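You operate a simulated robot arm through the tools that you are given. There is no shell and no other tool. Be economical: measure what you need, move in short steps, check, and stop when the job is done.

The job below is to be done with a simulated robot arm. You get a single attempt, and the scene is never put back.

Task
Brush the rust dust off the cover under line 1's hood.
Fine: switch off before you lift the hood; put the brush back and close the hood. Set down upright: scrubbing brush. What is to be rubbed or washed off counts as gone when no trace of it is left.

It is judged by the outcome, as a careful person would: the job done as asked, and still so three seconds after it is handed in. It fails if anything else is knocked over, pushed out of place, dropped, spilled or broken. A push-on lid holds only when it is set on centred and level and pressed home; a screw cap is set on level and turned clockwise until tight.

Robot
A 6-joint arm with a two-finger parallel gripper on a trunk, on a base that drives. Base frame: it is fixed to the floor where the robot stands at the start and does not move with it; the origin is under the middle of the robot, x ahead of it, y to its left, z up. Readings come in cm, rad, newtons and seconds.
With the tool pointing down near the work surface it reaches from about 46 to 88 cm from the robot's upright axis, wherever it stands. Its first joint turns from -2.007 to 2.007 rad. Places, roughly: first screw knob of line one [100, 130, 100]; green button of line one [70, 20, 80]; hood of line one [100, 60, 80]; main switch of line one [70, 0, 70]; rust dust in line one [100, 60, 80]; scrubbing brush [75, 175, 75]; second screw knob of line one [100, 120, 100]; speed switch of line one [70, 10, 70]; third screw knob of line one [100, 10, 100]. Payload 4.2 kg.
The tool frame sits at the grasp point between the pads (the TCP): z along the fingers, y along the line on which they close. The tips reach 2.3 cm beyond it. The gripper opens to 9.4 cm. The fingers are 3.8 cm wide and 1 cm thick; the gripper's body (5.4 by 9.6 cm) begins 3.9 cm behind the TCP.
Orientation is told as [roll, pitch, yaw] about the base's x, y, z axes, in that order, counted from this pose: with the fingers straight down and closing along the base's y, the tool's x points along the base's -x, its y along +y and its z along -z.

Tools
- The arm moves only by the tool step_arm. Its argument "moves" is a list of rows, each a list of 6 numbers: the shift along the tool's x, y, z in units of 30 mm (1.0 is 30 mm), then the turn, a rotation vector about the tool's x, y, z in units of 8 degrees (1.0 is 8 degrees). In form: [[tx, ty, tz, rx, ry, rz], ...]. A call has 1 to 8 rows; each row shifts and turns the commanded pose from where the row before left it, along the tool's axes as they then stand. "claw" is the gripper command, from -1 (shut) to 1 (fully open), values between in proportion, set as the call begins (left out, the last holds). A call with a number of a shift or a turn outside -1 to 1 is refused whole. A row lasts 0.2 s, in which the tool goes at most 5 cm and 0.15 rad; a call with a longer step from one row to the next is refused whole, and so is a gripper value outside its range. Where a pose cannot be reached the arm comes as near as it can. A force on the tool above 90 N (or 10 N above the force at the start of the call, whichever is more), or a blocked arm, ends the call early, and 0.2 s more pass. Each finger travels about 10.8 cm/s and halts on what it meets, pressing with about 45 N; the grip force reading is that of the motor and also rises with nothing between the fingers. The clock runs only during rows and for 0.2 s after the last one: add rows that do not move to give the fingers time. The reply holds the time, the measured pose of the TCP, the force on the tool along the base axes, the opening and the grip force, in the units named above and with some noise, with the torque about the TCP (base axes, N m) and any sound that the robot's microphone picked up.
- Cameras (640 x 400 px; columns grow to the right, rows downward): "scene" is now at [23.98, 17.26, 120.28]; the picture's right is [-0.02, -1.00, 0.00], its down [-0.42, 0.01, -0.91] and it looks along [0.91, -0.01, -0.42] (base axes); focal length 214 px, centre (320, 200). "wrist" rides on the gripper at [8.6, 1.6, -7.5] in the tool frame; the picture's right is [-0.18, 0.98, 0.00], its down [-0.58, -0.11, -0.81] and it looks along [-0.79, -0.15, 0.59] (tool axes); focal length 243 px, centre (320, 200).
- camera(camera): a new picture of that camera. The clock stands still meanwhile.
- lift_body(by): slides the trunk up (or, below 0, down) by that many cm; the arm and the scene camera ride with it, the base frame stays. It gives what a move gives, with no picture.
- roll_base(legs): drives the robot by 1 to 6 legs, each [ahead, turn to the left] in cm and rad, along the robot's own axes; the way and the turn of a leg run together, so that a leg with both is an arc; at most 150 cm and 3.142 rad a leg. The arm and the cameras ride along, it lands a little off, and it stops where it bumps. It gives what a move gives.
- turn_head(pan, tilt): turns the head with the scene camera to pan (to the left, within 1.396 rad either way) and tilt (down, from -0.506 to 1.204), counted from straight ahead of the robot. It gives what a move gives.
- locate(camera, pixels): for up to 12 pixels [column, row] of the newest picture of that camera ("zoom" is the newest enlarged one), the place [x, y, z] in the base frame of the surface seen there, good to about 0.3 cm, but the place of the scene camera against the robot may be out by one fixed shift of up to 2.5 cm in any direction. The clock stands still meanwhile.
- inspect(camera, box): a new picture of the part [left, top, right, bottom] of that camera's present view, enlarged. The clock stands still meanwhile.
- hand_in(): hands the job in; it is judged then, once.

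Work in short steps. Measure before you move; look again where a grasp or a placing could have gone wrong, and mend it. You have 80 turns and 48 pictures in all, those below and enlarged ones among them. Open the gripper and draw the arm clear of the work before you hand the job in, unless the task says otherwise; then end with one line.

The tools are called after "Call:" as a command line: name --pt "numbers of a row" for each row, then --argument value for the rest, lists and objects as JSON in quotes. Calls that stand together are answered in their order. step_arm: Moves the arm, as the interface text tells. Its arguments: {"type":"object","properties":{"moves":{"type":"array"},"claw":{"type":"number"}},"required":["moves"]} The other tools are called the same way: lift_body (by) slides the trunk up or down; roll_base (legs) drives the base; turn_head (pan, tilt) turns the head that bears the scene camera; camera (camera) takes a picture; locate (camera, pixels) gives the place of the surface under pixels of a picture; inspect (camera, box) takes an enlarged picture of a part of a camera's view; hand_in () hands the job in.

At the start:

```text
time: 0.0
ee_pos: [42.63, 8.89, 114.28]
tcp_rot: [0.001, -0.002, 0.001]
force: [0.1, -0.3, -0.1]
ft_torque: [0.01, -0.01, 0.03]
finger_gap: 9.4
gripper_force: 0.1
trunk travel left (down, up): [-55.0, 44.0]
robot x, y, heading: [-0.08, 0.2, -0.004]
head pan, tilt: [-0.016, 0.433]
```

scene: 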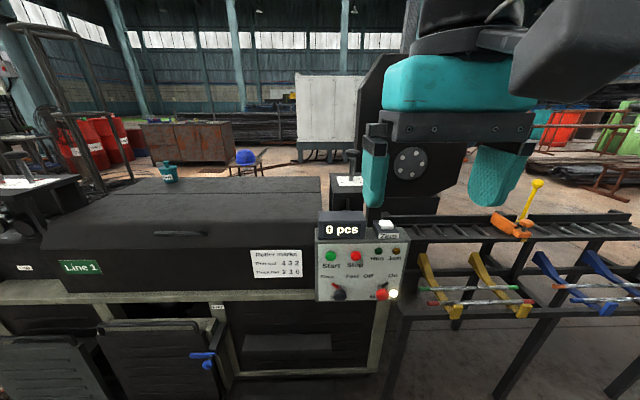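
wrist: 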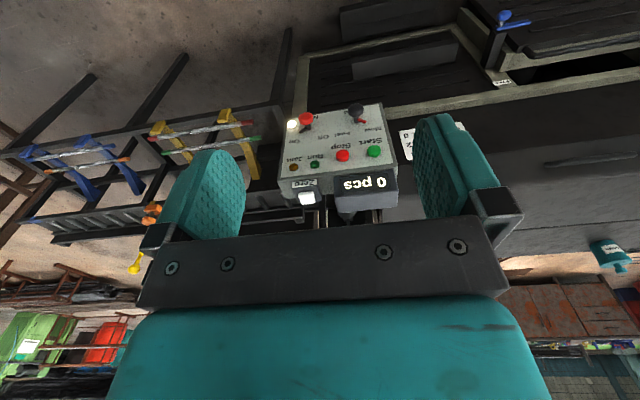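

The panel with the main switch shows around (360,270). I zoom in on it and locate its key features.

Call:
inspect --camera "scene" --box '[300, 200, 420, 310]'

Call:
locate --camera "scene" --pixels '[[383, 295], [338, 294], [331, 257], [356, 257], [393, 294], [180, 233], [60, 235], [315, 190], [320, 270], [245, 230], [180, 270], [130, 190]]'

```text
3.64 times, centred on (360, 255) of scene
```

zoom: 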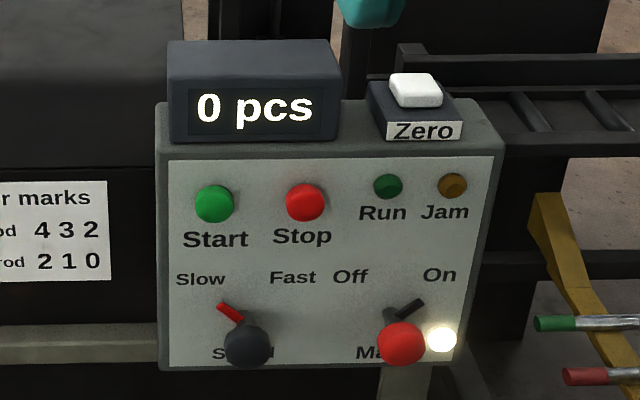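

```text
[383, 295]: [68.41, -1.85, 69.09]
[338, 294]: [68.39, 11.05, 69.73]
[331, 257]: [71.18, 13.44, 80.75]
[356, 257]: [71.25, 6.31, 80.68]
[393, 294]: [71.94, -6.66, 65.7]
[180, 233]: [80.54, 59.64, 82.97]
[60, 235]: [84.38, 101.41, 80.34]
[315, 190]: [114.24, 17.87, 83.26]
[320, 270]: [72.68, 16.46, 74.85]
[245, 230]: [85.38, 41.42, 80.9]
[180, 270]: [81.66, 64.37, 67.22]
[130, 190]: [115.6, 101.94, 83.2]
```

The main lever's pointer stands at "On" and its lamp is lit. Next I look left for the brush.

Call:
turn_head --pan 1.0 --tilt 0.45

Call:
camera --camera "scene"

```text
time: 1.3
ee_pos: [42.7, 8.93, 114.21]
tcp_rot: [0.0, 0.001, 0.0]
force: [-0.4, -0.5, -0.2]
ft_torque: [-0.04, 0.01, -0.01]
finger_gap: 9.38
gripper_force: 0.0
trunk travel left (down, up): [-55.0, 44.0]
robot x, y, heading: [-0.03, -0.12, 0.001]
head pan, tilt: [1.0, 0.45]
```

```text
44 pictures are left
```

scene: 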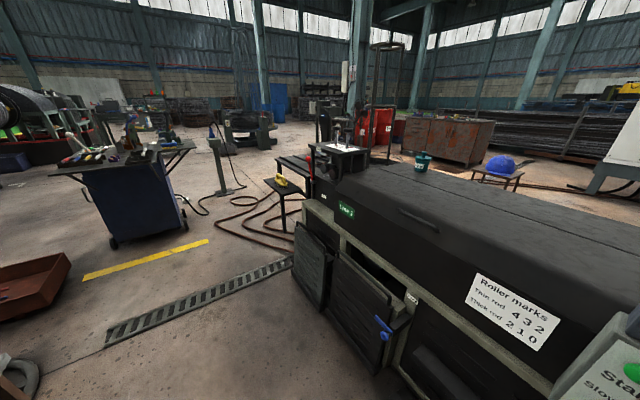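

The brush seems to lie on the little table at about (283,182). I zoom there and locate it, plus the hood handle.

Call:
inspect --camera "scene" --box '[240, 140, 368, 220]'

Call:
locate --camera "scene" --pixels '[[281, 181], [284, 188], [418, 220], [400, 210], [437, 230], [346, 208], [422, 160], [345, 150], [383, 328], [408, 304], [300, 165], [612, 330]]'

```text
5.00 times, centred on (304, 180) of scene
```

zoom: 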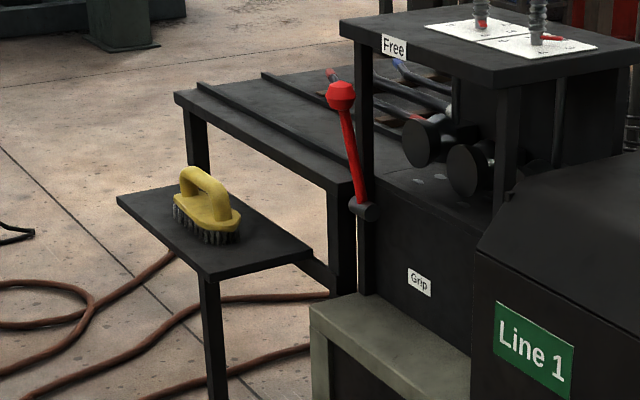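

```text
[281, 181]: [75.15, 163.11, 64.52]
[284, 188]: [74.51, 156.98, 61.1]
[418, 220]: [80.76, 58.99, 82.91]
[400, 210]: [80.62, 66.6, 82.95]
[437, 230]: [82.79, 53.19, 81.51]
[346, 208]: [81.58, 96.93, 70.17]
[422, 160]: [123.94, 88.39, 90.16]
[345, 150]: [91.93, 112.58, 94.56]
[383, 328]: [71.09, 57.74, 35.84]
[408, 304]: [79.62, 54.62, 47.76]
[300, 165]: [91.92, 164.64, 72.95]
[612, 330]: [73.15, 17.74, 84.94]
```

A teal cup stands near the back of the hood. I check whether it stands on the hood, and what the hood's outline is.

Call:
inspect --camera "scene" --box '[340, 120, 560, 258]'

Call:
locate --camera "scene" --pixels '[[422, 157], [418, 172], [428, 174], [395, 168], [450, 178], [500, 190], [600, 220], [370, 175], [480, 172], [420, 180]]'

```text
2.90 times, centred on (450, 189) of scene
```

zoom: 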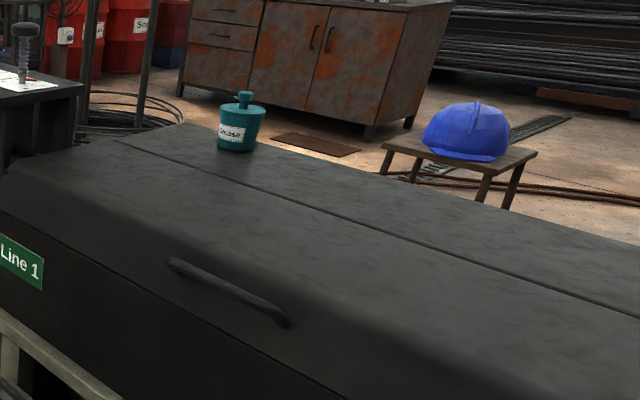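

```text
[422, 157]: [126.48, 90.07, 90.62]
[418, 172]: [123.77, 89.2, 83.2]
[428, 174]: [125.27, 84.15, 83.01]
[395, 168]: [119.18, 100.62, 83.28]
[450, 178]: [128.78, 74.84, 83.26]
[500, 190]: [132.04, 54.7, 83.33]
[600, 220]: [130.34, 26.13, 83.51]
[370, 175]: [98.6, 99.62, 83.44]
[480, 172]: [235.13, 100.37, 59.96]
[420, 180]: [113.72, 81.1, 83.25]
```

The grease pot stands on the fixed strip behind the hood's seam (hinge, x≈118), so I must not swing the hood far past vertical. Now I lower the trunk to see the switch more squarely.

Call:
lift_body --by -25

Call:
turn_head --pan -0.1 --tilt 0.4

Call:
camera --camera "scene"

```text
time: 3.9
ee_pos: [42.59, 8.97, 89.42]
tcp_rot: [0.001, 0.001, -0.001]
force: [-0.2, 0.3, 0.4]
ft_torque: [0.03, 0.02, 0.02]
finger_gap: 9.4
gripper_force: 0.0
trunk travel left (down, up): [-30.0, 69.0]
robot x, y, heading: [-0.14, 0.3, 0.002]
head pan, tilt: [1.0, 0.45]
```

```text
time: 5.2
ee_pos: [42.65, 8.83, 89.4]
tcp_rot: [0.0, 0.0, 0.001]
force: [-0.6, 0.7, 0.4]
ft_torque: [0.0, 0.01, -0.04]
finger_gap: 9.39
gripper_force: 0.1
trunk travel left (down, up): [-30.0, 69.0]
robot x, y, heading: [0.15, -0.22, 0.002]
head pan, tilt: [-0.099, 0.4]
```

```text
41 pictures are left
```

scene: 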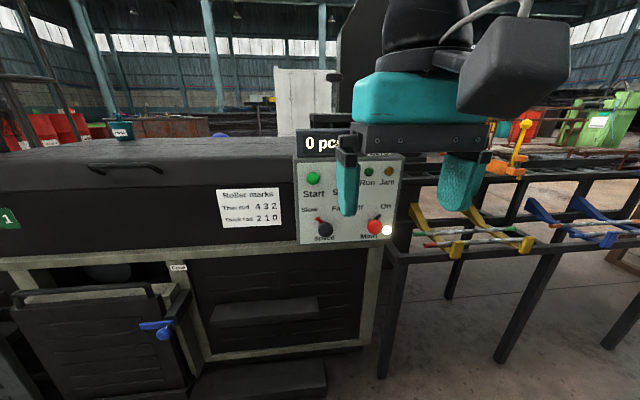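

I zoom on the knobs and calibrate the camera shift on the fingertips.

Call:
inspect --camera "scene" --box '[290, 185, 410, 260]'

Call:
locate --camera "scene" --pixels '[[348, 213], [347, 190], [460, 205], [374, 226], [325, 229], [378, 216], [388, 231], [350, 240], [300, 240], [405, 200]]'

```text
5.33 times, centred on (350, 222) of scene
```

zoom: 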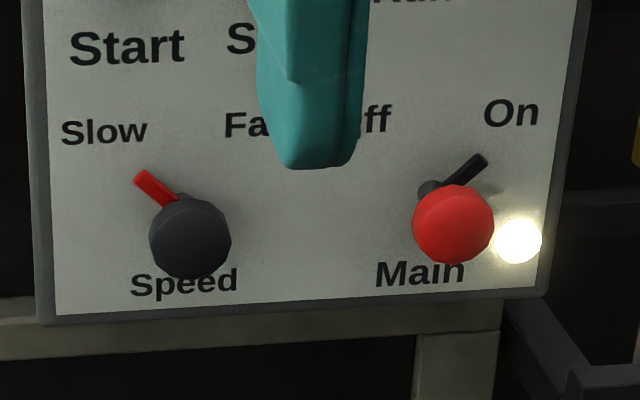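

```text
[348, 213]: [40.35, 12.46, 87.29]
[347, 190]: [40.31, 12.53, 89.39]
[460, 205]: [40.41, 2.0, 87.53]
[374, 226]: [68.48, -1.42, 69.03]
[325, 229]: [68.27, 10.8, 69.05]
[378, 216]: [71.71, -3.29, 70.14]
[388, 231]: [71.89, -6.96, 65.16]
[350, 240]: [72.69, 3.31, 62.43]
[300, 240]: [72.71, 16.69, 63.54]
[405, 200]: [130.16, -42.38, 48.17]
```

The main switch is a rotary knob whose axis runs along x, with its front at about x 69 and y 0, z 69 (camera shift about +0.4,+1.5). I swing the tool to point forward while moving to y≈0, well clear of the panel.

Call:
step_arm --pt "-0.4 -0.245 0 0 -0.9375 0" --pt "-0.396 -0.245 0.052 0 -0.9375 0" --pt "-0.386 -0.245 0.104 0 -0.9375 0" --pt "-0.37 -0.245 0.153 0 -0.9375 0" --pt "-0.346 -0.245 0.2 0 -0.9375 0" --pt "-0.317 -0.245 0.244 0 -0.9375 0" --pt "-0.283 -0.245 0.283 0 -0.9375 0" --pt "-0.244 -0.245 0.317 0 -0.9375 0" --claw 0.3

Call:
step_arm --pt "-0.2 -0.245 0.346 0 -0.9375 0" --pt "-0.153 -0.245 0.37 0 -0.9375 0" --pt "-0.104 -0.245 0.386 0 -0.9375 0" --pt "-0.052 -0.245 0.396 0 -0.9375 0" --pt "0 0 0 0 0 0"

```text
time: 7.0
ee_pos: [53.36, 4.66, 89.34]
tcp_rot: [-0.002, -1.049, -0.001]
force: [0.3, 0.6, 0.2]
ft_torque: [-0.04, -0.01, 0.0]
finger_gap: 6.12
gripper_force: 0.2
out of reach, approached as far as the arm can: row 5, 6, 7
trunk travel left (down, up): [-30.0, 69.0]
robot x, y, heading: [0.14, 0.04, 0.0]
head pan, tilt: [-0.099, 0.4]
```

```text
time: 8.2
ee_pos: [57.87, 1.68, 89.46]
tcp_rot: [3.021, -1.569, -3.022]
force: [0.2, 0.3, 0.0]
ft_torque: [-0.02, -0.03, 0.0]
finger_gap: 6.11
gripper_force: 0.1
trunk travel left (down, up): [-30.0, 69.0]
robot x, y, heading: [-0.05, -0.49, 0.0]
head pan, tilt: [-0.099, 0.4]
```

Tool points forward at (57.9,1.7,89.5). I go straight down to knob height and look.

Call:
step_arm --pt "0.85 -0.07 0 0 0 0" --pt "0.85 -0.07 0 0 0 0" --pt "0.85 -0.07 0 0 0 0" --pt "0.85 -0.07 0 0 0 0" --pt "0.85 -0.07 0 0 0 0" --pt "0.85 -0.07 0 0 0 0" --pt "0.85 -0.07 0 0 0 0" --pt "0.85 -0.07 0 0 0 0"

Call:
camera --camera "wrist"

Call:
inspect --camera "scene" --box '[270, 160, 430, 260]'

```text
time: 10.0
ee_pos: [63.98, 2.69, 75.57]
tcp_rot: [0.015, -1.557, -0.009]
force: [0.3, 0.1, 0.1]
ft_torque: [-0.02, 0.0, -0.01]
finger_gap: 6.09
gripper_force: 0.1
out of reach, approached as far as the arm can: row 1, 2, 3, 4, 5, 6, 7, 8
trunk travel left (down, up): [-30.0, 69.0]
robot x, y, heading: [-0.08, -0.08, -0.004]
head pan, tilt: [-0.099, 0.4]
```

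```text
39 pictures are left
```

wrist: 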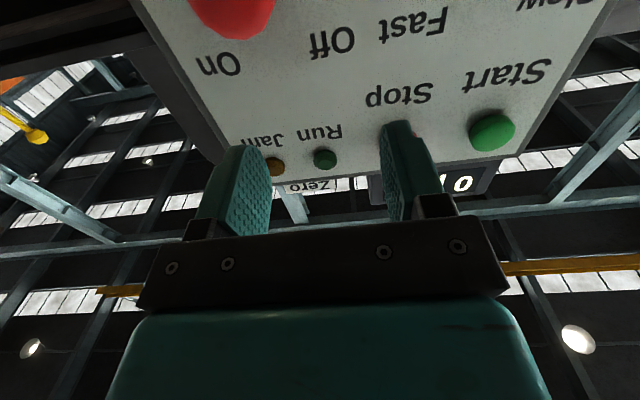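

```text
4.00 times, centred on (350, 210) of scene
```

zoom: 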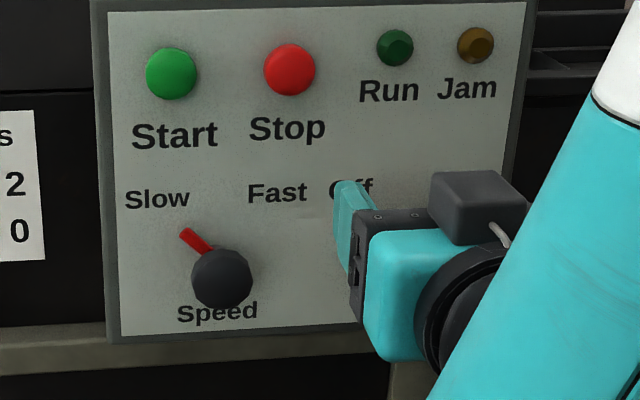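

The arm cannot fold in this close, so I back the base off 12 cm and lower the trunk a bit; then I check where the tool stands.

Call:
roll_base --legs '[[-14, 0]]'

Call:
lift_body --by -6

Call:
step_arm --pt "0 0 0 0 0 0"

```text
time: 11.3
ee_pos: [49.78, 2.9, 75.52]
tcp_rot: [0.011, -1.557, -0.011]
force: [0.0, 0.9, -0.6]
ft_torque: [0.0, -0.01, 0.0]
finger_gap: 6.11
gripper_force: 0.1
trunk travel left (down, up): [-30.0, 69.0]
robot x, y, heading: [-14.36, -0.16, 0.004]
head pan, tilt: [-0.099, 0.4]
```

```text
time: 12.3
ee_pos: [49.84, 2.8, 69.59]
tcp_rot: [0.01, -1.557, -0.008]
force: [0.2, -0.4, 0.3]
ft_torque: [0.01, -0.01, -0.02]
finger_gap: 6.12
gripper_force: 0.1
trunk travel left (down, up): [-24.0, 75.0]
robot x, y, heading: [-14.14, 0.25, 0.003]
head pan, tilt: [-0.099, 0.4]
```

```text
time: 12.7
ee_pos: [49.82, 2.85, 69.58]
tcp_rot: [0.01, -1.557, -0.007]
force: [-0.5, 0.2, -0.3]
ft_torque: [-0.02, 0.01, -0.02]
finger_gap: 6.13
gripper_force: 0.0
trunk travel left (down, up): [-24.0, 75.0]
robot x, y, heading: [-14.78, -0.35, 0.004]
head pan, tilt: [-0.099, 0.4]
```

Pose is stable. I move forward 12 cm and right 2.9 cm to stand in front of the knob, then look.

Call:
step_arm --pt "0 -0.16 0.5 0 0 0" --pt "0 -0.16 0.7 0 0 0" --pt "0 -0.16 0.7 0 0 0" --pt "0 -0.16 0.7 0 0 0" --pt "0 -0.16 0.7 0 0 0" --pt "0 -0.16 0.5 0 0 0" --pt "0 0 0 0 0 0"

Call:
inspect --camera "scene" --box '[260, 140, 420, 240]'

Call:
camera --camera "wrist"

```text
time: 14.3
ee_pos: [61.14, 0.04, 69.43]
tcp_rot: [0.004, -1.558, -0.002]
force: [0.3, -0.3, 0.8]
ft_torque: [0.01, -0.02, 0.02]
finger_gap: 6.12
gripper_force: 0.1
trunk travel left (down, up): [-24.0, 75.0]
robot x, y, heading: [-14.09, 0.06, 0.004]
head pan, tilt: [-0.099, 0.4]
```

```text
4.00 times, centred on (340, 190) of scene
```

zoom: 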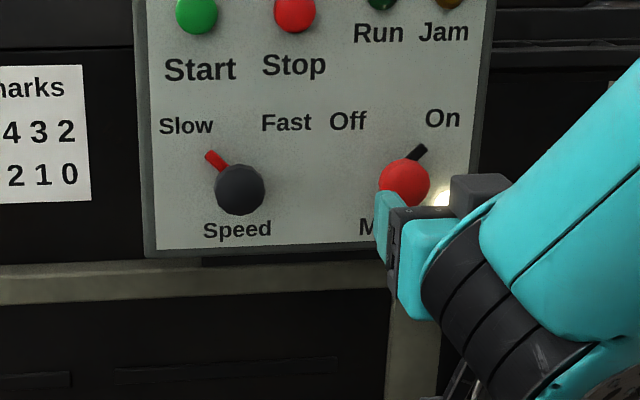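

```text
36 pictures are left
```

wrist: 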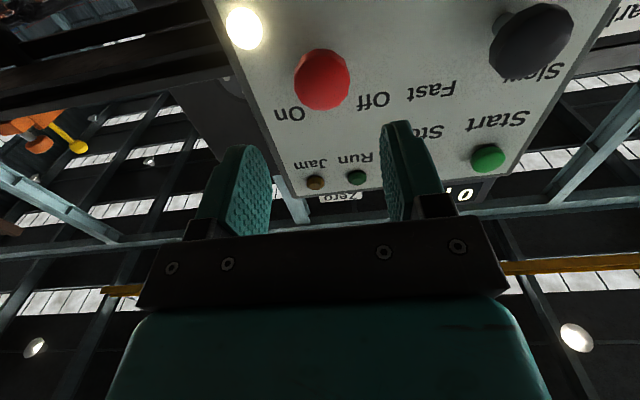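

The knob is at (322,80) in the wrist picture; I locate it there, where no fixed shift applies.

Call:
locate --camera "wrist" --pixels '[[325, 78], [300, 78], [348, 78], [322, 55], [322, 105], [290, 60], [530, 40], [380, 150], [238, 180]]'

Call:
locate --camera "zoom" --pixels '[[403, 181], [240, 188], [385, 215]]'

```text
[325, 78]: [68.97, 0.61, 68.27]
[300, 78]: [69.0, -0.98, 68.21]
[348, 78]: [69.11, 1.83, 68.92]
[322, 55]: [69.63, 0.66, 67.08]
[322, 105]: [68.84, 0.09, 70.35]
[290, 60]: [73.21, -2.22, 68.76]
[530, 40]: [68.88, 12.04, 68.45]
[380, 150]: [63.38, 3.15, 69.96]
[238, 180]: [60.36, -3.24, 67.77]
```

```text
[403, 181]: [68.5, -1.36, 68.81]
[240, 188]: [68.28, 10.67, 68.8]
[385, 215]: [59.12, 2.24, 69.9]
```

Knob front x≈69.0, axis at y≈0.4, z≈68.8. I advance 7.6 cm, correct y/z and then close gently.

Call:
step_arm --pt "0.2 0.12 0.4 0 0 0" --pt "0 0 0.6 0 0 0" --pt "0 0 0.6 0 0 0" --pt "0 0 0.5 0 0 0" --pt "0 0 0.43 0 0 0" --pt "0 0 0 0 0 0"

Call:
step_arm --pt "0 0 0 0 0 0" --pt "0 0 0 0 0 0" --pt "0 0 0 0 0 0" --claw -0.45

```text
time: 15.7
ee_pos: [68.84, 0.42, 68.74]
tcp_rot: [0.011, -1.557, -0.007]
force: [0.2, 0.5, 1.1]
ft_torque: [0.0, 0.02, -0.03]
finger_gap: 6.12
gripper_force: 0.0
trunk travel left (down, up): [-24.0, 75.0]
robot x, y, heading: [-14.39, -0.09, -0.002]
head pan, tilt: [-0.099, 0.4]
```

```text
time: 16.5
ee_pos: [68.83, 0.27, 68.73]
tcp_rot: [-0.05, -1.556, 0.049]
force: [4.2, -13.8, -0.1]
ft_torque: [-0.02, 0.01, -0.32]
finger_gap: 3.75
gripper_force: 45.2
trunk travel left (down, up): [-24.0, 75.0]
robot x, y, heading: [-14.35, 0.22, -0.002]
head pan, tilt: [-0.099, 0.4]
```

Grip on the knob at 3.75 cm. I turn it anticlockwise as seen from the front (−rotation about tool z), in steps.

Call:
step_arm --pt "0 -0.04 0 0 0 -0.9" --pt "0 0 0 0 0 -0.9" --pt "0 0 0 0 0 -0.9" --pt "0 0 0 0 0 -0.9" --pt "0 0 0 0 0 -0.9" --pt "0 0 0 0 0 -0.9"

Call:
inspect --camera "scene" --box '[260, 140, 420, 240]'

```text
time: 17.9
ee_pos: [68.9, -0.04, 68.77]
tcp_rot: [-1.552, -0.813, 1.554]
force: [3.9, -26.0, 8.0]
ft_torque: [0.06, 0.51, -0.95]
finger_gap: 3.75
gripper_force: 44.7
trunk travel left (down, up): [-24.0, 75.0]
robot x, y, heading: [-14.23, 0.4, 0.001]
head pan, tilt: [-0.099, 0.4]
```

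```text
4.00 times, centred on (340, 190) of scene
```

zoom: 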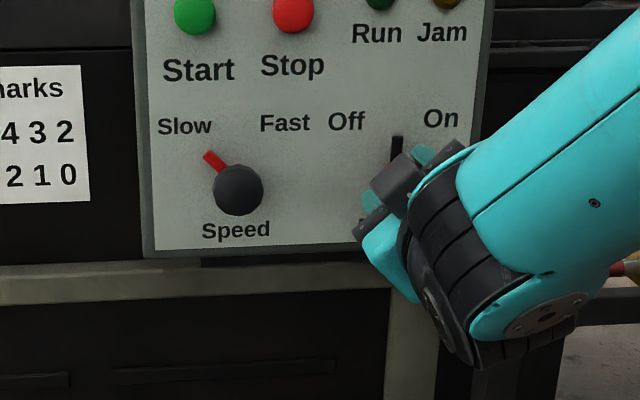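

The pointer follows: it now stands upright. I turn on another ~43°, shifting slightly to relieve the side force.

Call:
step_arm --pt "-0.04 -0.04 0 0 0 -0.9" --pt "0 0 0 0 0 -0.9" --pt "0 0 0 0 0 -0.9" --pt "0 0 0 0 0 -0.9" --pt "0 0 0 0 0 -0.9" --pt "0 0 0 0 0 -0.9"

Call:
inspect --camera "scene" --box '[260, 140, 420, 240]'

```text
time: 19.3
ee_pos: [68.88, 0.12, 69.04]
tcp_rot: [-1.559, -0.06, 1.572]
force: [-6.5, -27.2, 7.5]
ft_torque: [0.28, 0.04, -0.71]
finger_gap: 3.75
gripper_force: 45.4
trunk travel left (down, up): [-24.0, 75.0]
robot x, y, heading: [-14.31, -0.12, 0.003]
head pan, tilt: [-0.099, 0.4]
```

```text
4.00 times, centred on (340, 190) of scene
```

zoom: 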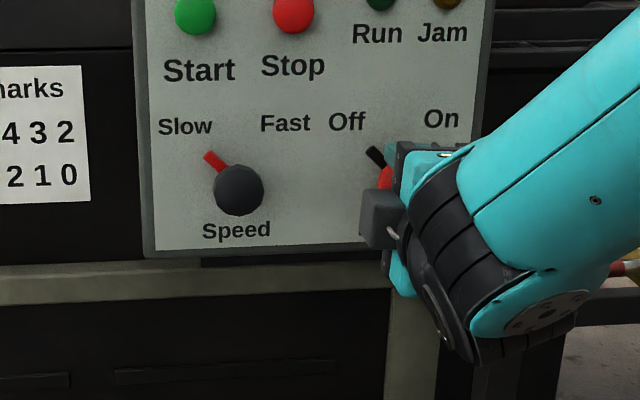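

The pointer aims at "Off". I open and draw back along −tool z, then confirm the lamp is out.

Call:
step_arm --pt "0 0 0 0 0 0" --pt "0 0 0 0 0 0" --pt "0 0 0 0 0 0" --pt "0 0 -0.6 0 0 0" --pt "0 0 -0.9 0 0 0" --pt "0 0 -0.9 0 0 0" --pt "0 0 -0.9 0 0 0" --claw 0.5

Call:
lift_body --by 40

Call:
inspect --camera "scene" --box '[240, 240, 460, 378]'

```text
time: 20.9
ee_pos: [59.03, 0.02, 69.03]
tcp_rot: [-1.556, -0.063, 1.573]
force: [-0.6, 0.3, 0.2]
ft_torque: [0.0, 0.02, 0.01]
finger_gap: 7.07
gripper_force: 0.1
trunk travel left (down, up): [-24.0, 75.0]
robot x, y, heading: [-14.53, -0.02, 0.0]
head pan, tilt: [-0.099, 0.4]
```

```text
time: 24.8
ee_pos: [59.02, 0.16, 108.98]
tcp_rot: [-1.557, -0.061, 1.572]
force: [-0.3, 0.2, 0.1]
ft_torque: [0.0, -0.01, 0.0]
finger_gap: 7.06
gripper_force: 0.0
trunk travel left (down, up): [-64.0, 35.0]
robot x, y, heading: [-14.21, 0.04, -0.001]
head pan, tilt: [-0.099, 0.4]
```

```text
2.90 times, centred on (350, 309) of scene
```

zoom: 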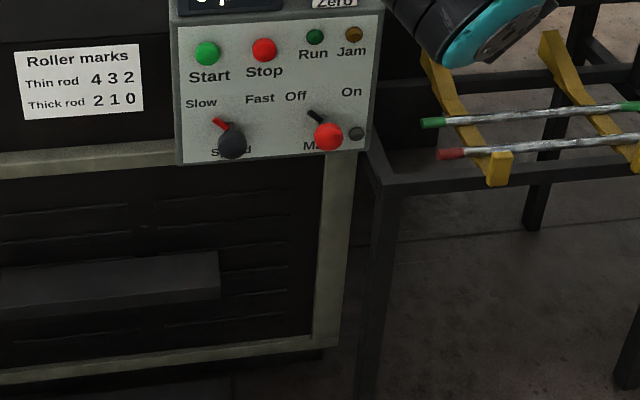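

Main is off (lamp dark, pointer at Off). Now I drive left to stand facing the hood handle at y≈61.

Call:
roll_base --legs '[[0, 1.571], [61, 0], [0, -1.571], [20, 0]]'

Call:
turn_head --pan 0.0 --tilt 0.5

Call:
camera --camera "scene"

```text
time: 30.5
ee_pos: [-15.08, 95.4, 109.1]
tcp_rot: [-1.558, -0.064, -3.109]
force: [0.6, 0.7, -0.3]
ft_torque: [-0.02, 0.02, -0.02]
finger_gap: 7.07
gripper_force: 0.2
trunk travel left (down, up): [-64.0, 35.0]
robot x, y, heading: [-12.41, 22.61, 1.62]
head pan, tilt: [-0.099, 0.4]
stopped in leg 2: the robot was blocked; the commanded pose is now the measured one
```

```text
time: 31.2
ee_pos: [-14.94, 95.5, 109.11]
tcp_rot: [-1.559, -0.064, -3.11]
force: [-0.3, 0.6, 0.1]
ft_torque: [-0.03, 0.02, 0.01]
finger_gap: 7.06
gripper_force: 0.1
trunk travel left (down, up): [-64.0, 35.0]
robot x, y, heading: [-12.48, 22.28, 1.622]
head pan, tilt: [0.0, 0.499]
```

```text
32 pictures are left
```

scene: 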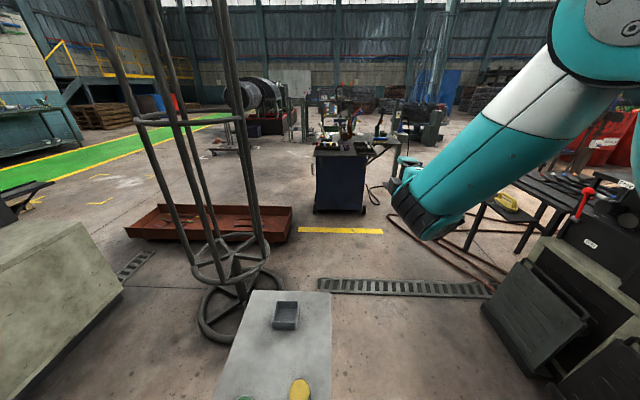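

A grey pedestal and a wire reel stand in the way at about (275,345). I locate obstacles before choosing another path.

Call:
locate --camera "scene" --pixels '[[250, 300], [328, 300], [328, 385], [240, 350], [230, 290], [265, 280], [230, 330], [490, 310], [522, 375], [40, 380], [575, 315], [285, 315]]'

Call:
turn_head --pan 0.0 --tilt 1.1

Call:
camera --camera "scene"

```text
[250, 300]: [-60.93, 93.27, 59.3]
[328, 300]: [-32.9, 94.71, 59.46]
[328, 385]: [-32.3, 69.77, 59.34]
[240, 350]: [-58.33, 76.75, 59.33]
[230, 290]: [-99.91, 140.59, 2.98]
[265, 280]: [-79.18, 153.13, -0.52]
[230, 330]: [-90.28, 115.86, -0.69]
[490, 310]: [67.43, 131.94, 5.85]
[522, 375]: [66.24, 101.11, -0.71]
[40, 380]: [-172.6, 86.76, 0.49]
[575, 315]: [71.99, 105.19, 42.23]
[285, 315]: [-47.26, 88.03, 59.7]
```

```text
time: 32.2
ee_pos: [-15.0, 95.41, 109.06]
tcp_rot: [-1.559, -0.064, -3.111]
force: [-0.3, -0.3, 0.1]
ft_torque: [0.0, -0.01, 0.01]
finger_gap: 7.07
gripper_force: 0.1
trunk travel left (down, up): [-64.0, 35.0]
robot x, y, heading: [-12.16, 22.56, 1.617]
head pan, tilt: [0.0, 1.1]
```

```text
31 pictures are left
```

scene: 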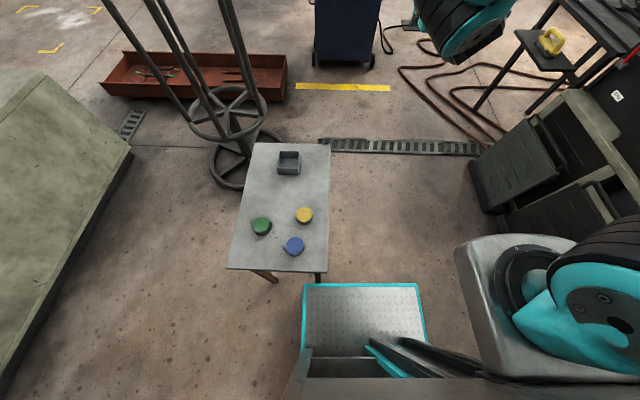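

I measure the base's own footprint and the table's near edge.

Call:
locate --camera "scene" --pixels '[[305, 290], [418, 287], [425, 340], [303, 345], [318, 276], [327, 268], [230, 266], [332, 150], [290, 390], [302, 220], [470, 200], [500, 235]]'

```text
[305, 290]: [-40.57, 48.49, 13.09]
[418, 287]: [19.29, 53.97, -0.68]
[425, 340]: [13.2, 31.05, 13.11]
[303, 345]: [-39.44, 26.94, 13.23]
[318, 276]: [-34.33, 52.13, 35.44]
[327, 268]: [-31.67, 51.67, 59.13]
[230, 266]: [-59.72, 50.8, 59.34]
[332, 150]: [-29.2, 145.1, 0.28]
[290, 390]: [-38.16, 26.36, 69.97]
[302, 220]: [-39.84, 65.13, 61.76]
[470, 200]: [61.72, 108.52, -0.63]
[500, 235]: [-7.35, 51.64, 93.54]
```

Table occupies x −61…−31, y>51; the base is about ±27 cm. I back off, go diagonally to (14,34), then on to y≈61 and face the hood.

Call:
roll_base --legs '[[-14, 0], [0, -0.835], [37, 0], [0, 0.785], [27, 0], [0, -1.571]]'

Call:
turn_head --pan 0.0 --tilt 0.6

Call:
camera --camera "scene"

```text
time: 45.0
ee_pos: [87.73, 60.24, 109.04]
tcp_rot: [-1.559, -0.062, 1.546]
force: [-0.8, 0.1, -0.8]
ft_torque: [0.0, -0.03, -0.01]
finger_gap: 7.06
gripper_force: 0.2
trunk travel left (down, up): [-64.0, 35.0]
robot x, y, heading: [14.36, 61.5, -0.005]
head pan, tilt: [0.0, 1.1]
```

```text
time: 46.0
ee_pos: [87.52, 60.17, 109.13]
tcp_rot: [-1.558, -0.064, 1.546]
force: [0.0, 0.5, -0.9]
ft_torque: [-0.03, 0.03, 0.0]
finger_gap: 7.07
gripper_force: 0.1
trunk travel left (down, up): [-64.0, 35.0]
robot x, y, heading: [14.37, 61.81, -0.007]
head pan, tilt: [0.0, 0.6]
```

```text
30 pictures are left
```

scene: 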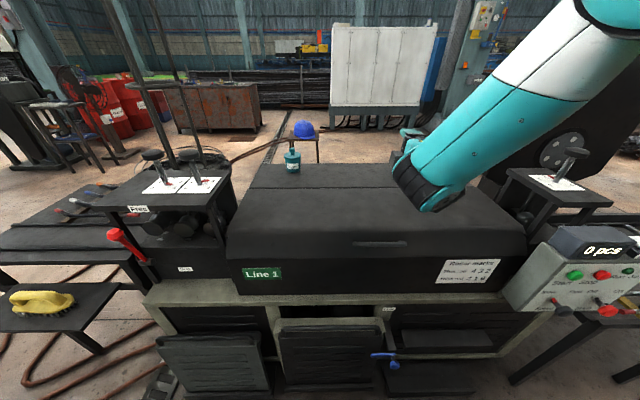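

A good view of the hood. I zoom on the handle and locate edges, seam and handle.

Call:
inspect --camera "scene" --box '[220, 170, 540, 310]'

Call:
locate --camera "scene" --pixels '[[357, 243], [380, 243], [403, 243], [380, 255], [380, 270], [380, 288], [380, 225], [300, 187], [260, 187], [234, 290], [527, 250], [293, 165]]'

```text
2.00 times, centred on (380, 240) of scene
```

zoom: 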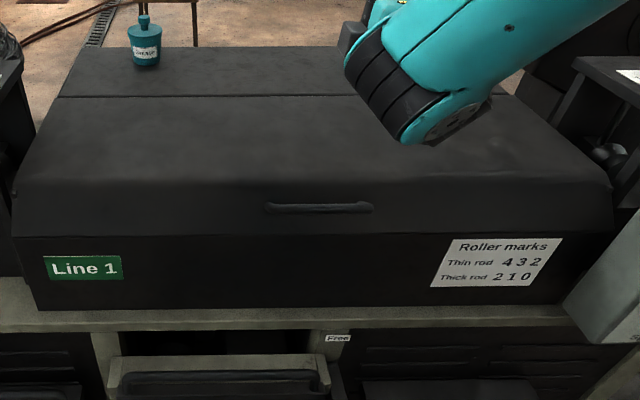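

```text
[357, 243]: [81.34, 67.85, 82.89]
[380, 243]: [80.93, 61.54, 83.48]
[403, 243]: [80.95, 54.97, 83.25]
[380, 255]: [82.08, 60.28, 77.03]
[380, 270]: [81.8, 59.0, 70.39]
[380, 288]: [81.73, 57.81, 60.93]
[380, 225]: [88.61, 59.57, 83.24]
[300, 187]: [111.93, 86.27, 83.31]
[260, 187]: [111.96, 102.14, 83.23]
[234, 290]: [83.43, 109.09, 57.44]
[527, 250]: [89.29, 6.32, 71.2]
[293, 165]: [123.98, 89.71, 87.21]
```

Handle bar at about (81.4, 62, 83.4), hinge seam at x≈112. I back off, bring the tool down to handle height with fingers above/below the bar, and then roll in.

Call:
roll_base --legs '[[-14, 0]]'

Call:
lift_body --by -28

Call:
step_arm --pt "0 -0.4 -0.4 0 0 -0.45" --pt "0 -0.4 -0.5 0 0 0" --pt "0 0 -0.5 0 0 0" --pt "0 0 -0.5 0 0 0" --pt "0 0 -0.4 0 0 0" --pt "0 0 0 0 0 0" --claw 0

Call:
camera --camera "wrist"

```text
time: 47.5
ee_pos: [73.74, 60.29, 109.16]
tcp_rot: [-1.56, -0.063, 1.543]
force: [0.0, 0.3, -0.5]
ft_torque: [-0.02, 0.03, 0.0]
finger_gap: 7.03
gripper_force: 0.0
trunk travel left (down, up): [-64.0, 35.0]
robot x, y, heading: [0.38, 61.41, -0.012]
head pan, tilt: [0.0, 0.6]
stopped in leg 1: the robot was blocked; the commanded pose is now the measured one
```

```text
time: 50.3
ee_pos: [73.73, 60.24, 81.11]
tcp_rot: [-1.562, -0.064, 1.545]
force: [-0.3, 0.5, 0.3]
ft_torque: [-0.01, 0.01, 0.03]
finger_gap: 7.06
gripper_force: 0.0
trunk travel left (down, up): [-36.0, 63.0]
robot x, y, heading: [0.4, 61.51, -0.016]
head pan, tilt: [0.0, 0.6]
```

```text
time: 51.7
ee_pos: [66.79, 60.33, 83.61]
tcp_rot: [-1.561, 0.001, 1.546]
force: [0.2, 0.3, 0.1]
ft_torque: [-0.01, 0.05, 0.02]
finger_gap: 4.7
gripper_force: 0.1
trunk travel left (down, up): [-36.0, 63.0]
robot x, y, heading: [0.95, 61.61, -0.009]
head pan, tilt: [0.0, 0.6]
```

```text
28 pictures are left
```

wrist: 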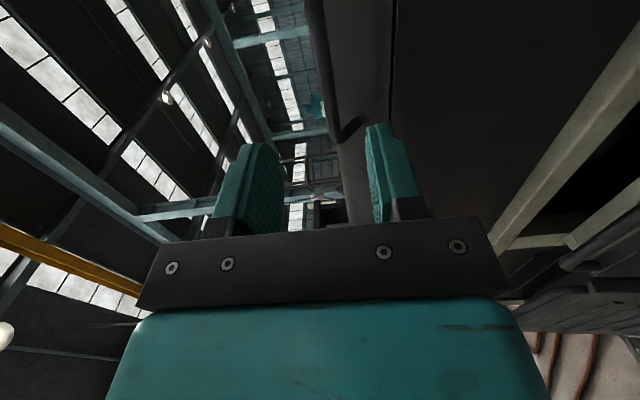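

The bar shows around (345,130); the left image direction is up. I locate the bar and hood surfaces.

Call:
locate --camera "wrist" --pixels '[[338, 115], [345, 132], [358, 122], [325, 60], [380, 40], [430, 60], [345, 30], [330, 140]]'

Call:
inspect --camera "wrist" --box '[280, 60, 440, 180]'

```text
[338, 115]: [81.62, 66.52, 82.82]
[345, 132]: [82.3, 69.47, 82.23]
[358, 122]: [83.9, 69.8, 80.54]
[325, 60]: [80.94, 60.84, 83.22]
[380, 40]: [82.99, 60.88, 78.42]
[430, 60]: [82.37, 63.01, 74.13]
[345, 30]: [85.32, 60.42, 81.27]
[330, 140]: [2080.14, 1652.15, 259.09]
```

```text
3.33 times, centred on (360, 120) of wrist
```

zoom: 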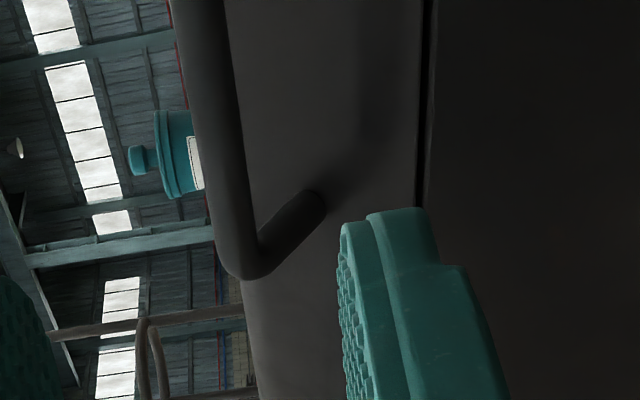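

Bar centre ≈ (81.6, 62, 83.0). I trim the height by −0.5 cm and roll forward 14.6 cm so the bar enters between the open fingers.

Call:
step_arm --pt "-0.3 0.17 0 0 0 0" --pt "0 0 0 0 0 0"

Call:
roll_base --legs '[[14.6, 0]]'

Call:
camera --camera "wrist"

```text
time: 52.3
ee_pos: [66.87, 61.32, 83.04]
tcp_rot: [-1.56, 0.001, 1.547]
force: [-0.9, -0.5, -0.5]
ft_torque: [0.02, 0.01, 0.03]
finger_gap: 4.7
gripper_force: 0.1
trunk travel left (down, up): [-36.0, 63.0]
robot x, y, heading: [0.42, 61.56, -0.008]
head pan, tilt: [0.0, 0.6]
```

```text
time: 53.7
ee_pos: [81.44, 61.14, 82.97]
tcp_rot: [-1.561, 0.0, 1.547]
force: [-0.4, 0.0, 0.5]
ft_torque: [0.01, 0.02, 0.02]
finger_gap: 4.72
gripper_force: 0.0
trunk travel left (down, up): [-36.0, 63.0]
robot x, y, heading: [15.05, 61.75, -0.012]
head pan, tilt: [0.0, 0.6]
```

```text
26 pictures are left
```

wrist: 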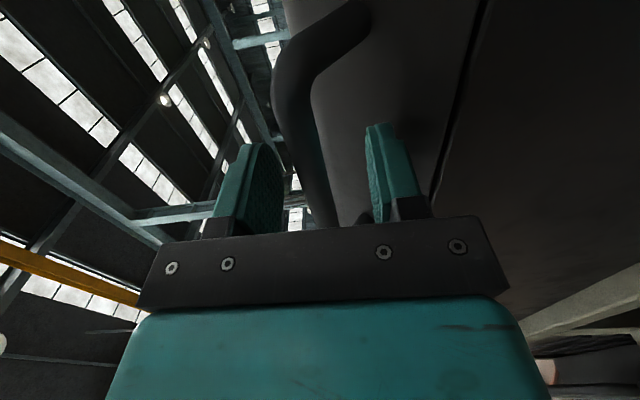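

The bar lies between the pads. I close loosely around it and try a first small lift of 5° along the hinge arc.

Call:
step_arm --pt "0 0 0 0 0 0" --pt "0 0 0 0 0 0" --pt "0 -0.3 0.005 -0.2 0 0" --pt "0 -0.3 0.005 -0.2 0 0" --pt "0 -0.3 0.005 -0.2 0 0" --pt "0 0 0 0 0 0" --claw -0.55

```text
time: 55.1
ee_pos: [81.61, 61.06, 85.77]
tcp_rot: [-1.475, 0.001, 1.546]
force: [-2.8, -0.1, -4.8]
ft_torque: [0.1, 0.04, 0.03]
finger_gap: 2.32
gripper_force: 2.5
trunk travel left (down, up): [-36.0, 63.0]
robot x, y, heading: [15.06, 61.57, -0.007]
head pan, tilt: [0.0, 0.6]
```

Light load, arc works. I continue with 32° more.

Call:
step_arm --pt "0 -0.717 0.025 -0.5 0 0" --pt "0 -0.717 0.025 -0.5 0 0" --pt "0 -0.717 0.025 -0.5 0 0" --pt "0 -0.717 0.025 -0.5 0 0" --pt "0 -0.717 0.025 -0.5 0 0" --pt "0 -0.717 0.025 -0.5 0 0" --pt "0 -0.717 0.025 -0.5 0 0" --pt "0 -0.717 0.025 -0.5 0 0"

Call:
camera --camera "scene"

```text
time: 56.9
ee_pos: [87.88, 60.91, 101.56]
tcp_rot: [-0.916, 0.002, 1.547]
force: [-1.0, 0.4, -0.5]
ft_torque: [0.03, -0.01, 0.01]
finger_gap: 2.2
gripper_force: 1.3
trunk travel left (down, up): [-36.0, 63.0]
robot x, y, heading: [15.01, 61.64, -0.012]
head pan, tilt: [0.0, 0.6]
```

```text
25 pictures are left
```

scene: 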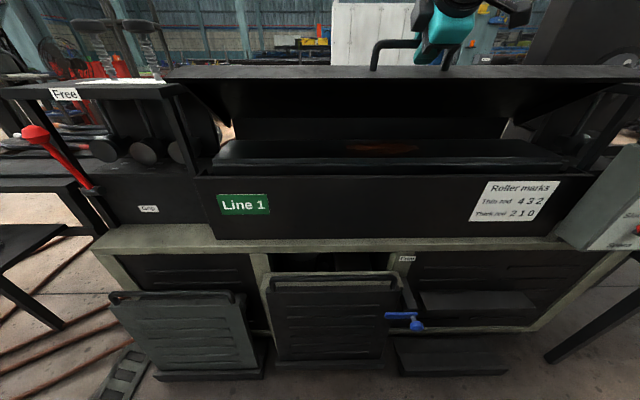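

Hood rises nicely; rust patch visible at (370,148). I continue another 32°.

Call:
step_arm --pt "0 -0.717 0.025 -0.5 0 0" --pt "0 -0.717 0.025 -0.5 0 0" --pt "0 -0.717 0.025 -0.5 0 0" --pt "0 -0.717 0.025 -0.5 0 0" --pt "0 -0.717 0.025 -0.5 0 0" --pt "0 -0.717 0.025 -0.5 0 0" --pt "0 -0.717 0.025 -0.5 0 0" --pt "0 0 0 0 0 0"

```text
time: 58.7
ee_pos: [92.88, 61.13, 106.6]
tcp_rot: [-0.674, -0.003, 1.548]
force: [0.3, -0.7, -0.1]
ft_torque: [-0.02, 0.0, 0.01]
finger_gap: 2.1
gripper_force: 0.0
out of reach, approached as far as the arm can: row 4, 5, 6, 7
trunk travel left (down, up): [-36.0, 63.0]
robot x, y, heading: [15.18, 61.56, -0.009]
head pan, tilt: [0.0, 0.6]
```

Force on the tool is ~0 while holding, so the hood seems to stay by itself. I open the fingers around the bar, lower 0.5 cm and wait to see whether it follows.

Call:
step_arm --pt "0 0.15 0 0 0 0" --pt "0 0.15 0 0 0 0" --pt "0 0 0 0 0 0" --pt "0 0 0 0 0 0" --pt "0 0 0 0 0 0" --claw 0.0

Call:
camera --camera "wrist"

```text
time: 59.9
ee_pos: [92.18, 61.04, 106.18]
tcp_rot: [-0.676, -0.003, 1.546]
force: [-1.3, -0.1, 1.9]
ft_torque: [-0.07, 0.06, -0.01]
finger_gap: 4.69
gripper_force: 0.1
trunk travel left (down, up): [-36.0, 63.0]
robot x, y, heading: [15.49, 61.68, -0.008]
head pan, tilt: [0.0, 0.6]
```

```text
24 pictures are left
```

wrist: 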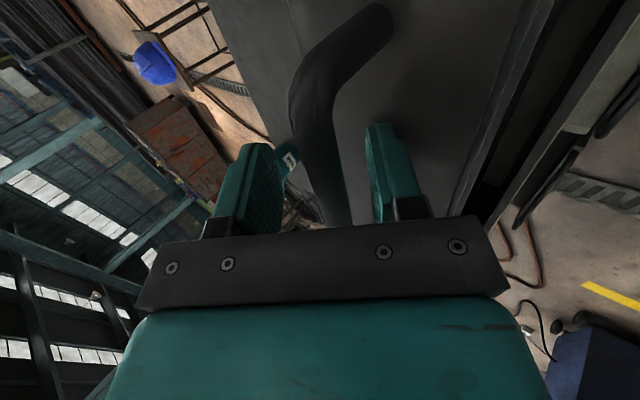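

The hood stays open at ~51°. I back off 6 cm, raise the trunk 20 cm and bring the arm down again for more reach.

Call:
step_arm --pt "0 0 -0.7 0 0 0" --pt "0 0 -0.7 0 0 0" --pt "0 0 -0.6 0 0 0" --pt "0 0 0 0 0 0"

Call:
lift_body --by 20

Call:
step_arm --pt "0 0.52 0.65 0 0 0" --pt "0 0.52 0.65 0 0 0" --pt "0 0.52 0.65 0 0 0" --pt "0 0.52 0.65 0 0 0" --pt "0 0.52 0.65 0 0 0" --pt "0 0.52 0.65 0 0 0" --pt "0 0.52 0.65 0 0 0" --pt "0 0 0 0 0 0"

Call:
camera --camera "wrist"

```text
time: 60.9
ee_pos: [88.83, 61.98, 108.27]
tcp_rot: [-0.674, -0.003, 1.547]
force: [-0.4, 0.3, 0.3]
ft_torque: [0.01, -0.01, 0.01]
finger_gap: 4.69
gripper_force: 0.1
out of reach, approached as far as the arm can: row 2, 3
trunk travel left (down, up): [-36.0, 63.0]
robot x, y, heading: [15.2, 61.34, -0.011]
head pan, tilt: [0.0, 0.6]
```

```text
time: 63.0
ee_pos: [88.77, 61.94, 128.41]
tcp_rot: [-0.674, -0.004, 1.547]
force: [-0.3, 0.6, 0.1]
ft_torque: [0.0, 0.01, 0.0]
finger_gap: 4.72
gripper_force: 0.1
trunk travel left (down, up): [-56.0, 43.0]
robot x, y, heading: [15.24, 61.62, -0.009]
head pan, tilt: [0.0, 0.6]
```

```text
time: 64.8
ee_pos: [88.91, 61.96, 110.89]
tcp_rot: [-0.674, -0.003, 1.55]
force: [-0.4, -0.3, -0.1]
ft_torque: [-0.01, 0.02, 0.0]
finger_gap: 4.69
gripper_force: 0.1
trunk travel left (down, up): [-56.0, 43.0]
robot x, y, heading: [15.27, 61.66, -0.006]
head pan, tilt: [0.0, 0.6]
```

```text
23 pictures are left
```

wrist: 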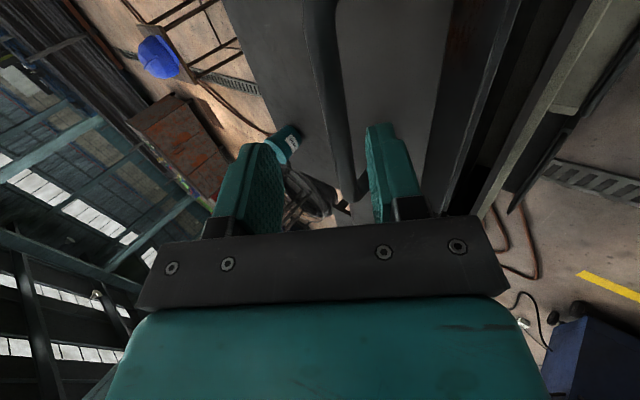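

I locate the bar to see where it now lies relative to the fingers.

Call:
locate --camera "wrist" --pixels '[[330, 90], [340, 150], [322, 40], [347, 190], [390, 60], [480, 60]]'

```text
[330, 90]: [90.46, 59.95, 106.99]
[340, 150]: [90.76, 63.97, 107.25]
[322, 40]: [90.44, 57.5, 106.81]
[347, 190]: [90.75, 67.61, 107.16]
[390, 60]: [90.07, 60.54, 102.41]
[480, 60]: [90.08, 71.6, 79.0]
```

Bar centre ≈ (91,106.6), hood at ~48°. I re-engage the bar: advance 4.7 cm along tool z and 1.1 cm along tool y, then close loosely.

Call:
step_arm --pt "0 0.37 0 0 0 0" --pt "0 0 0.5 0 0 0" --pt "0 0 0.6 0 0 0" --pt "0 0 0.45 0 0 0" --pt "0 0 0 0 0 0"

Call:
step_arm --pt "0 0 0 0 0 0" --pt "0 -0.783 -0.016 -0.22 0 0" --pt "0 -0.783 0.018 -0.22 0 0" --pt "0 -0.781 0.052 -0.22 0 0" --pt "0 -0.778 0.086 -0.22 0 0" --pt "0 0 0 0 0 0" --claw -0.45

```text
time: 66.0
ee_pos: [90.91, 61.95, 106.6]
tcp_rot: [-0.674, -0.003, 1.549]
force: [-0.1, -0.3, 0.5]
ft_torque: [-0.04, -0.03, -0.03]
finger_gap: 4.69
gripper_force: 0.0
trunk travel left (down, up): [-56.0, 43.0]
robot x, y, heading: [15.21, 61.22, -0.011]
head pan, tilt: [0.0, 0.6]
```

```text
time: 67.4
ee_pos: [98.62, 61.74, 111.7]
tcp_rot: [-0.55, -0.003, 1.549]
force: [0.3, 0.3, -0.8]
ft_torque: [0.01, 0.01, 0.0]
finger_gap: 2.59
gripper_force: 0.0
trunk travel left (down, up): [-56.0, 43.0]
robot x, y, heading: [15.25, 61.43, -0.012]
head pan, tilt: [0.0, 0.6]
```

Good, φ≈65°. I continue to ~82°.

Call:
step_arm --pt "0 -0.774 0.12 -0.22 0 0" --pt "0 -0.768 0.153 -0.22 0 0" --pt "0 -0.76 0.187 -0.22 0 0" --pt "0 -0.752 0.22 -0.22 0 0" --pt "0 0 0 0 0 0"

Call:
camera --camera "scene"

```text
time: 68.6
ee_pos: [100.52, 62.56, 111.82]
tcp_rot: [-0.429, -0.003, 1.55]
force: [0.2, -0.1, 1.1]
ft_torque: [-0.02, 0.0, 0.0]
finger_gap: 2.61
gripper_force: 0.1
out of reach, approached as far as the arm can: row 2, 3, 4
trunk travel left (down, up): [-56.0, 43.0]
robot x, y, heading: [14.92, 61.78, -0.013]
head pan, tilt: [0.0, 0.6]
```

```text
22 pictures are left
```

scene: 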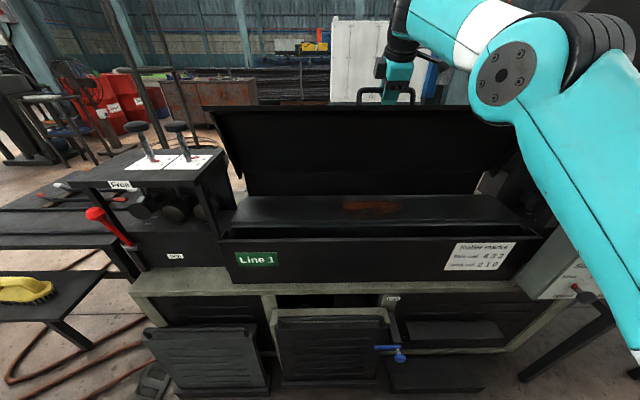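

Hood at ~68°, the rust patch at (370,208) on the inner cover. I measure it and zoom.

Call:
locate --camera "scene" --pixels '[[370, 208], [345, 207], [397, 208], [370, 202], [370, 214], [370, 220], [370, 197], [260, 208], [480, 208], [370, 185], [370, 110], [25, 287]]'

Call:
inspect --camera "scene" --box '[300, 170, 440, 258]'

```text
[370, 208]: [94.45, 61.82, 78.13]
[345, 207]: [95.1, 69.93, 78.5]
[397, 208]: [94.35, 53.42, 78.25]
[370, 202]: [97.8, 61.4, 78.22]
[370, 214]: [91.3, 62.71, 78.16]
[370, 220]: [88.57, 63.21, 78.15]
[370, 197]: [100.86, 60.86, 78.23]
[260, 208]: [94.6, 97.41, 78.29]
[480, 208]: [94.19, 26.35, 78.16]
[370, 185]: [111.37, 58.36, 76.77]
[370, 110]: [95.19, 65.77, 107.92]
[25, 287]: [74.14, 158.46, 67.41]
```

```text
4.55 times, centred on (370, 214) of scene
```

zoom: 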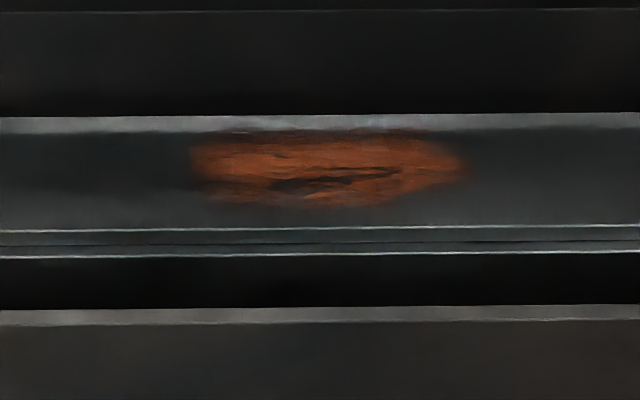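

Rust patch spans x≈90–100, y≈52–73, z≈78.2. For more clearance I push the hood on toward ~85° by rolling the base 9 cm forward with the fingers loosely around the bar.

Call:
roll_base --legs '[[4.5, 0]]'

Call:
lift_body --by 1.5

Call:
roll_base --legs '[[4.5, 0]]'

Call:
camera --camera "scene"

```text
time: 69.5
ee_pos: [105.05, 62.5, 111.9]
tcp_rot: [-0.43, -0.003, 1.548]
force: [-3.8, -0.4, 15.6]
ft_torque: [-0.23, 0.3, -0.09]
finger_gap: 2.47
gripper_force: 0.1
trunk travel left (down, up): [-56.0, 43.0]
robot x, y, heading: [19.94, 61.67, -0.013]
head pan, tilt: [0.0, 0.6]
```

```text
time: 70.2
ee_pos: [105.18, 62.59, 113.3]
tcp_rot: [-0.432, -0.003, 1.548]
force: [2.8, 0.1, 2.1]
ft_torque: [-0.06, -0.02, 0.04]
finger_gap: 2.72
gripper_force: 1.5
trunk travel left (down, up): [-57.5, 41.5]
robot x, y, heading: [19.59, 60.97, -0.01]
head pan, tilt: [0.0, 0.6]
```

```text
time: 71.1
ee_pos: [109.64, 62.6, 113.29]
tcp_rot: [-0.432, -0.003, 1.548]
force: [1.2, -0.9, 2.7]
ft_torque: [-0.01, 0.04, 0.04]
finger_gap: 2.59
gripper_force: 0.2
trunk travel left (down, up): [-57.5, 41.5]
robot x, y, heading: [24.41, 61.25, -0.017]
head pan, tilt: [0.0, 0.6]
```

```text
20 pictures are left
```

scene: 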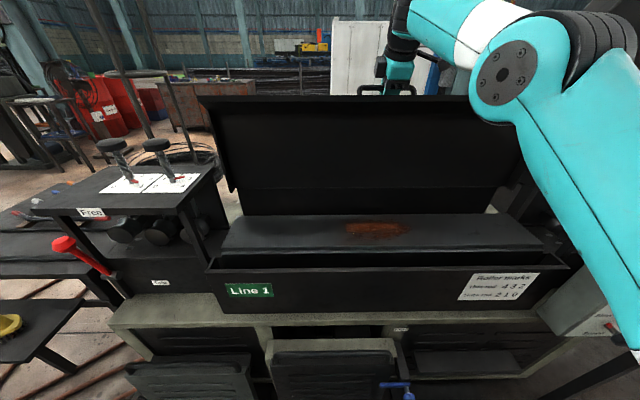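

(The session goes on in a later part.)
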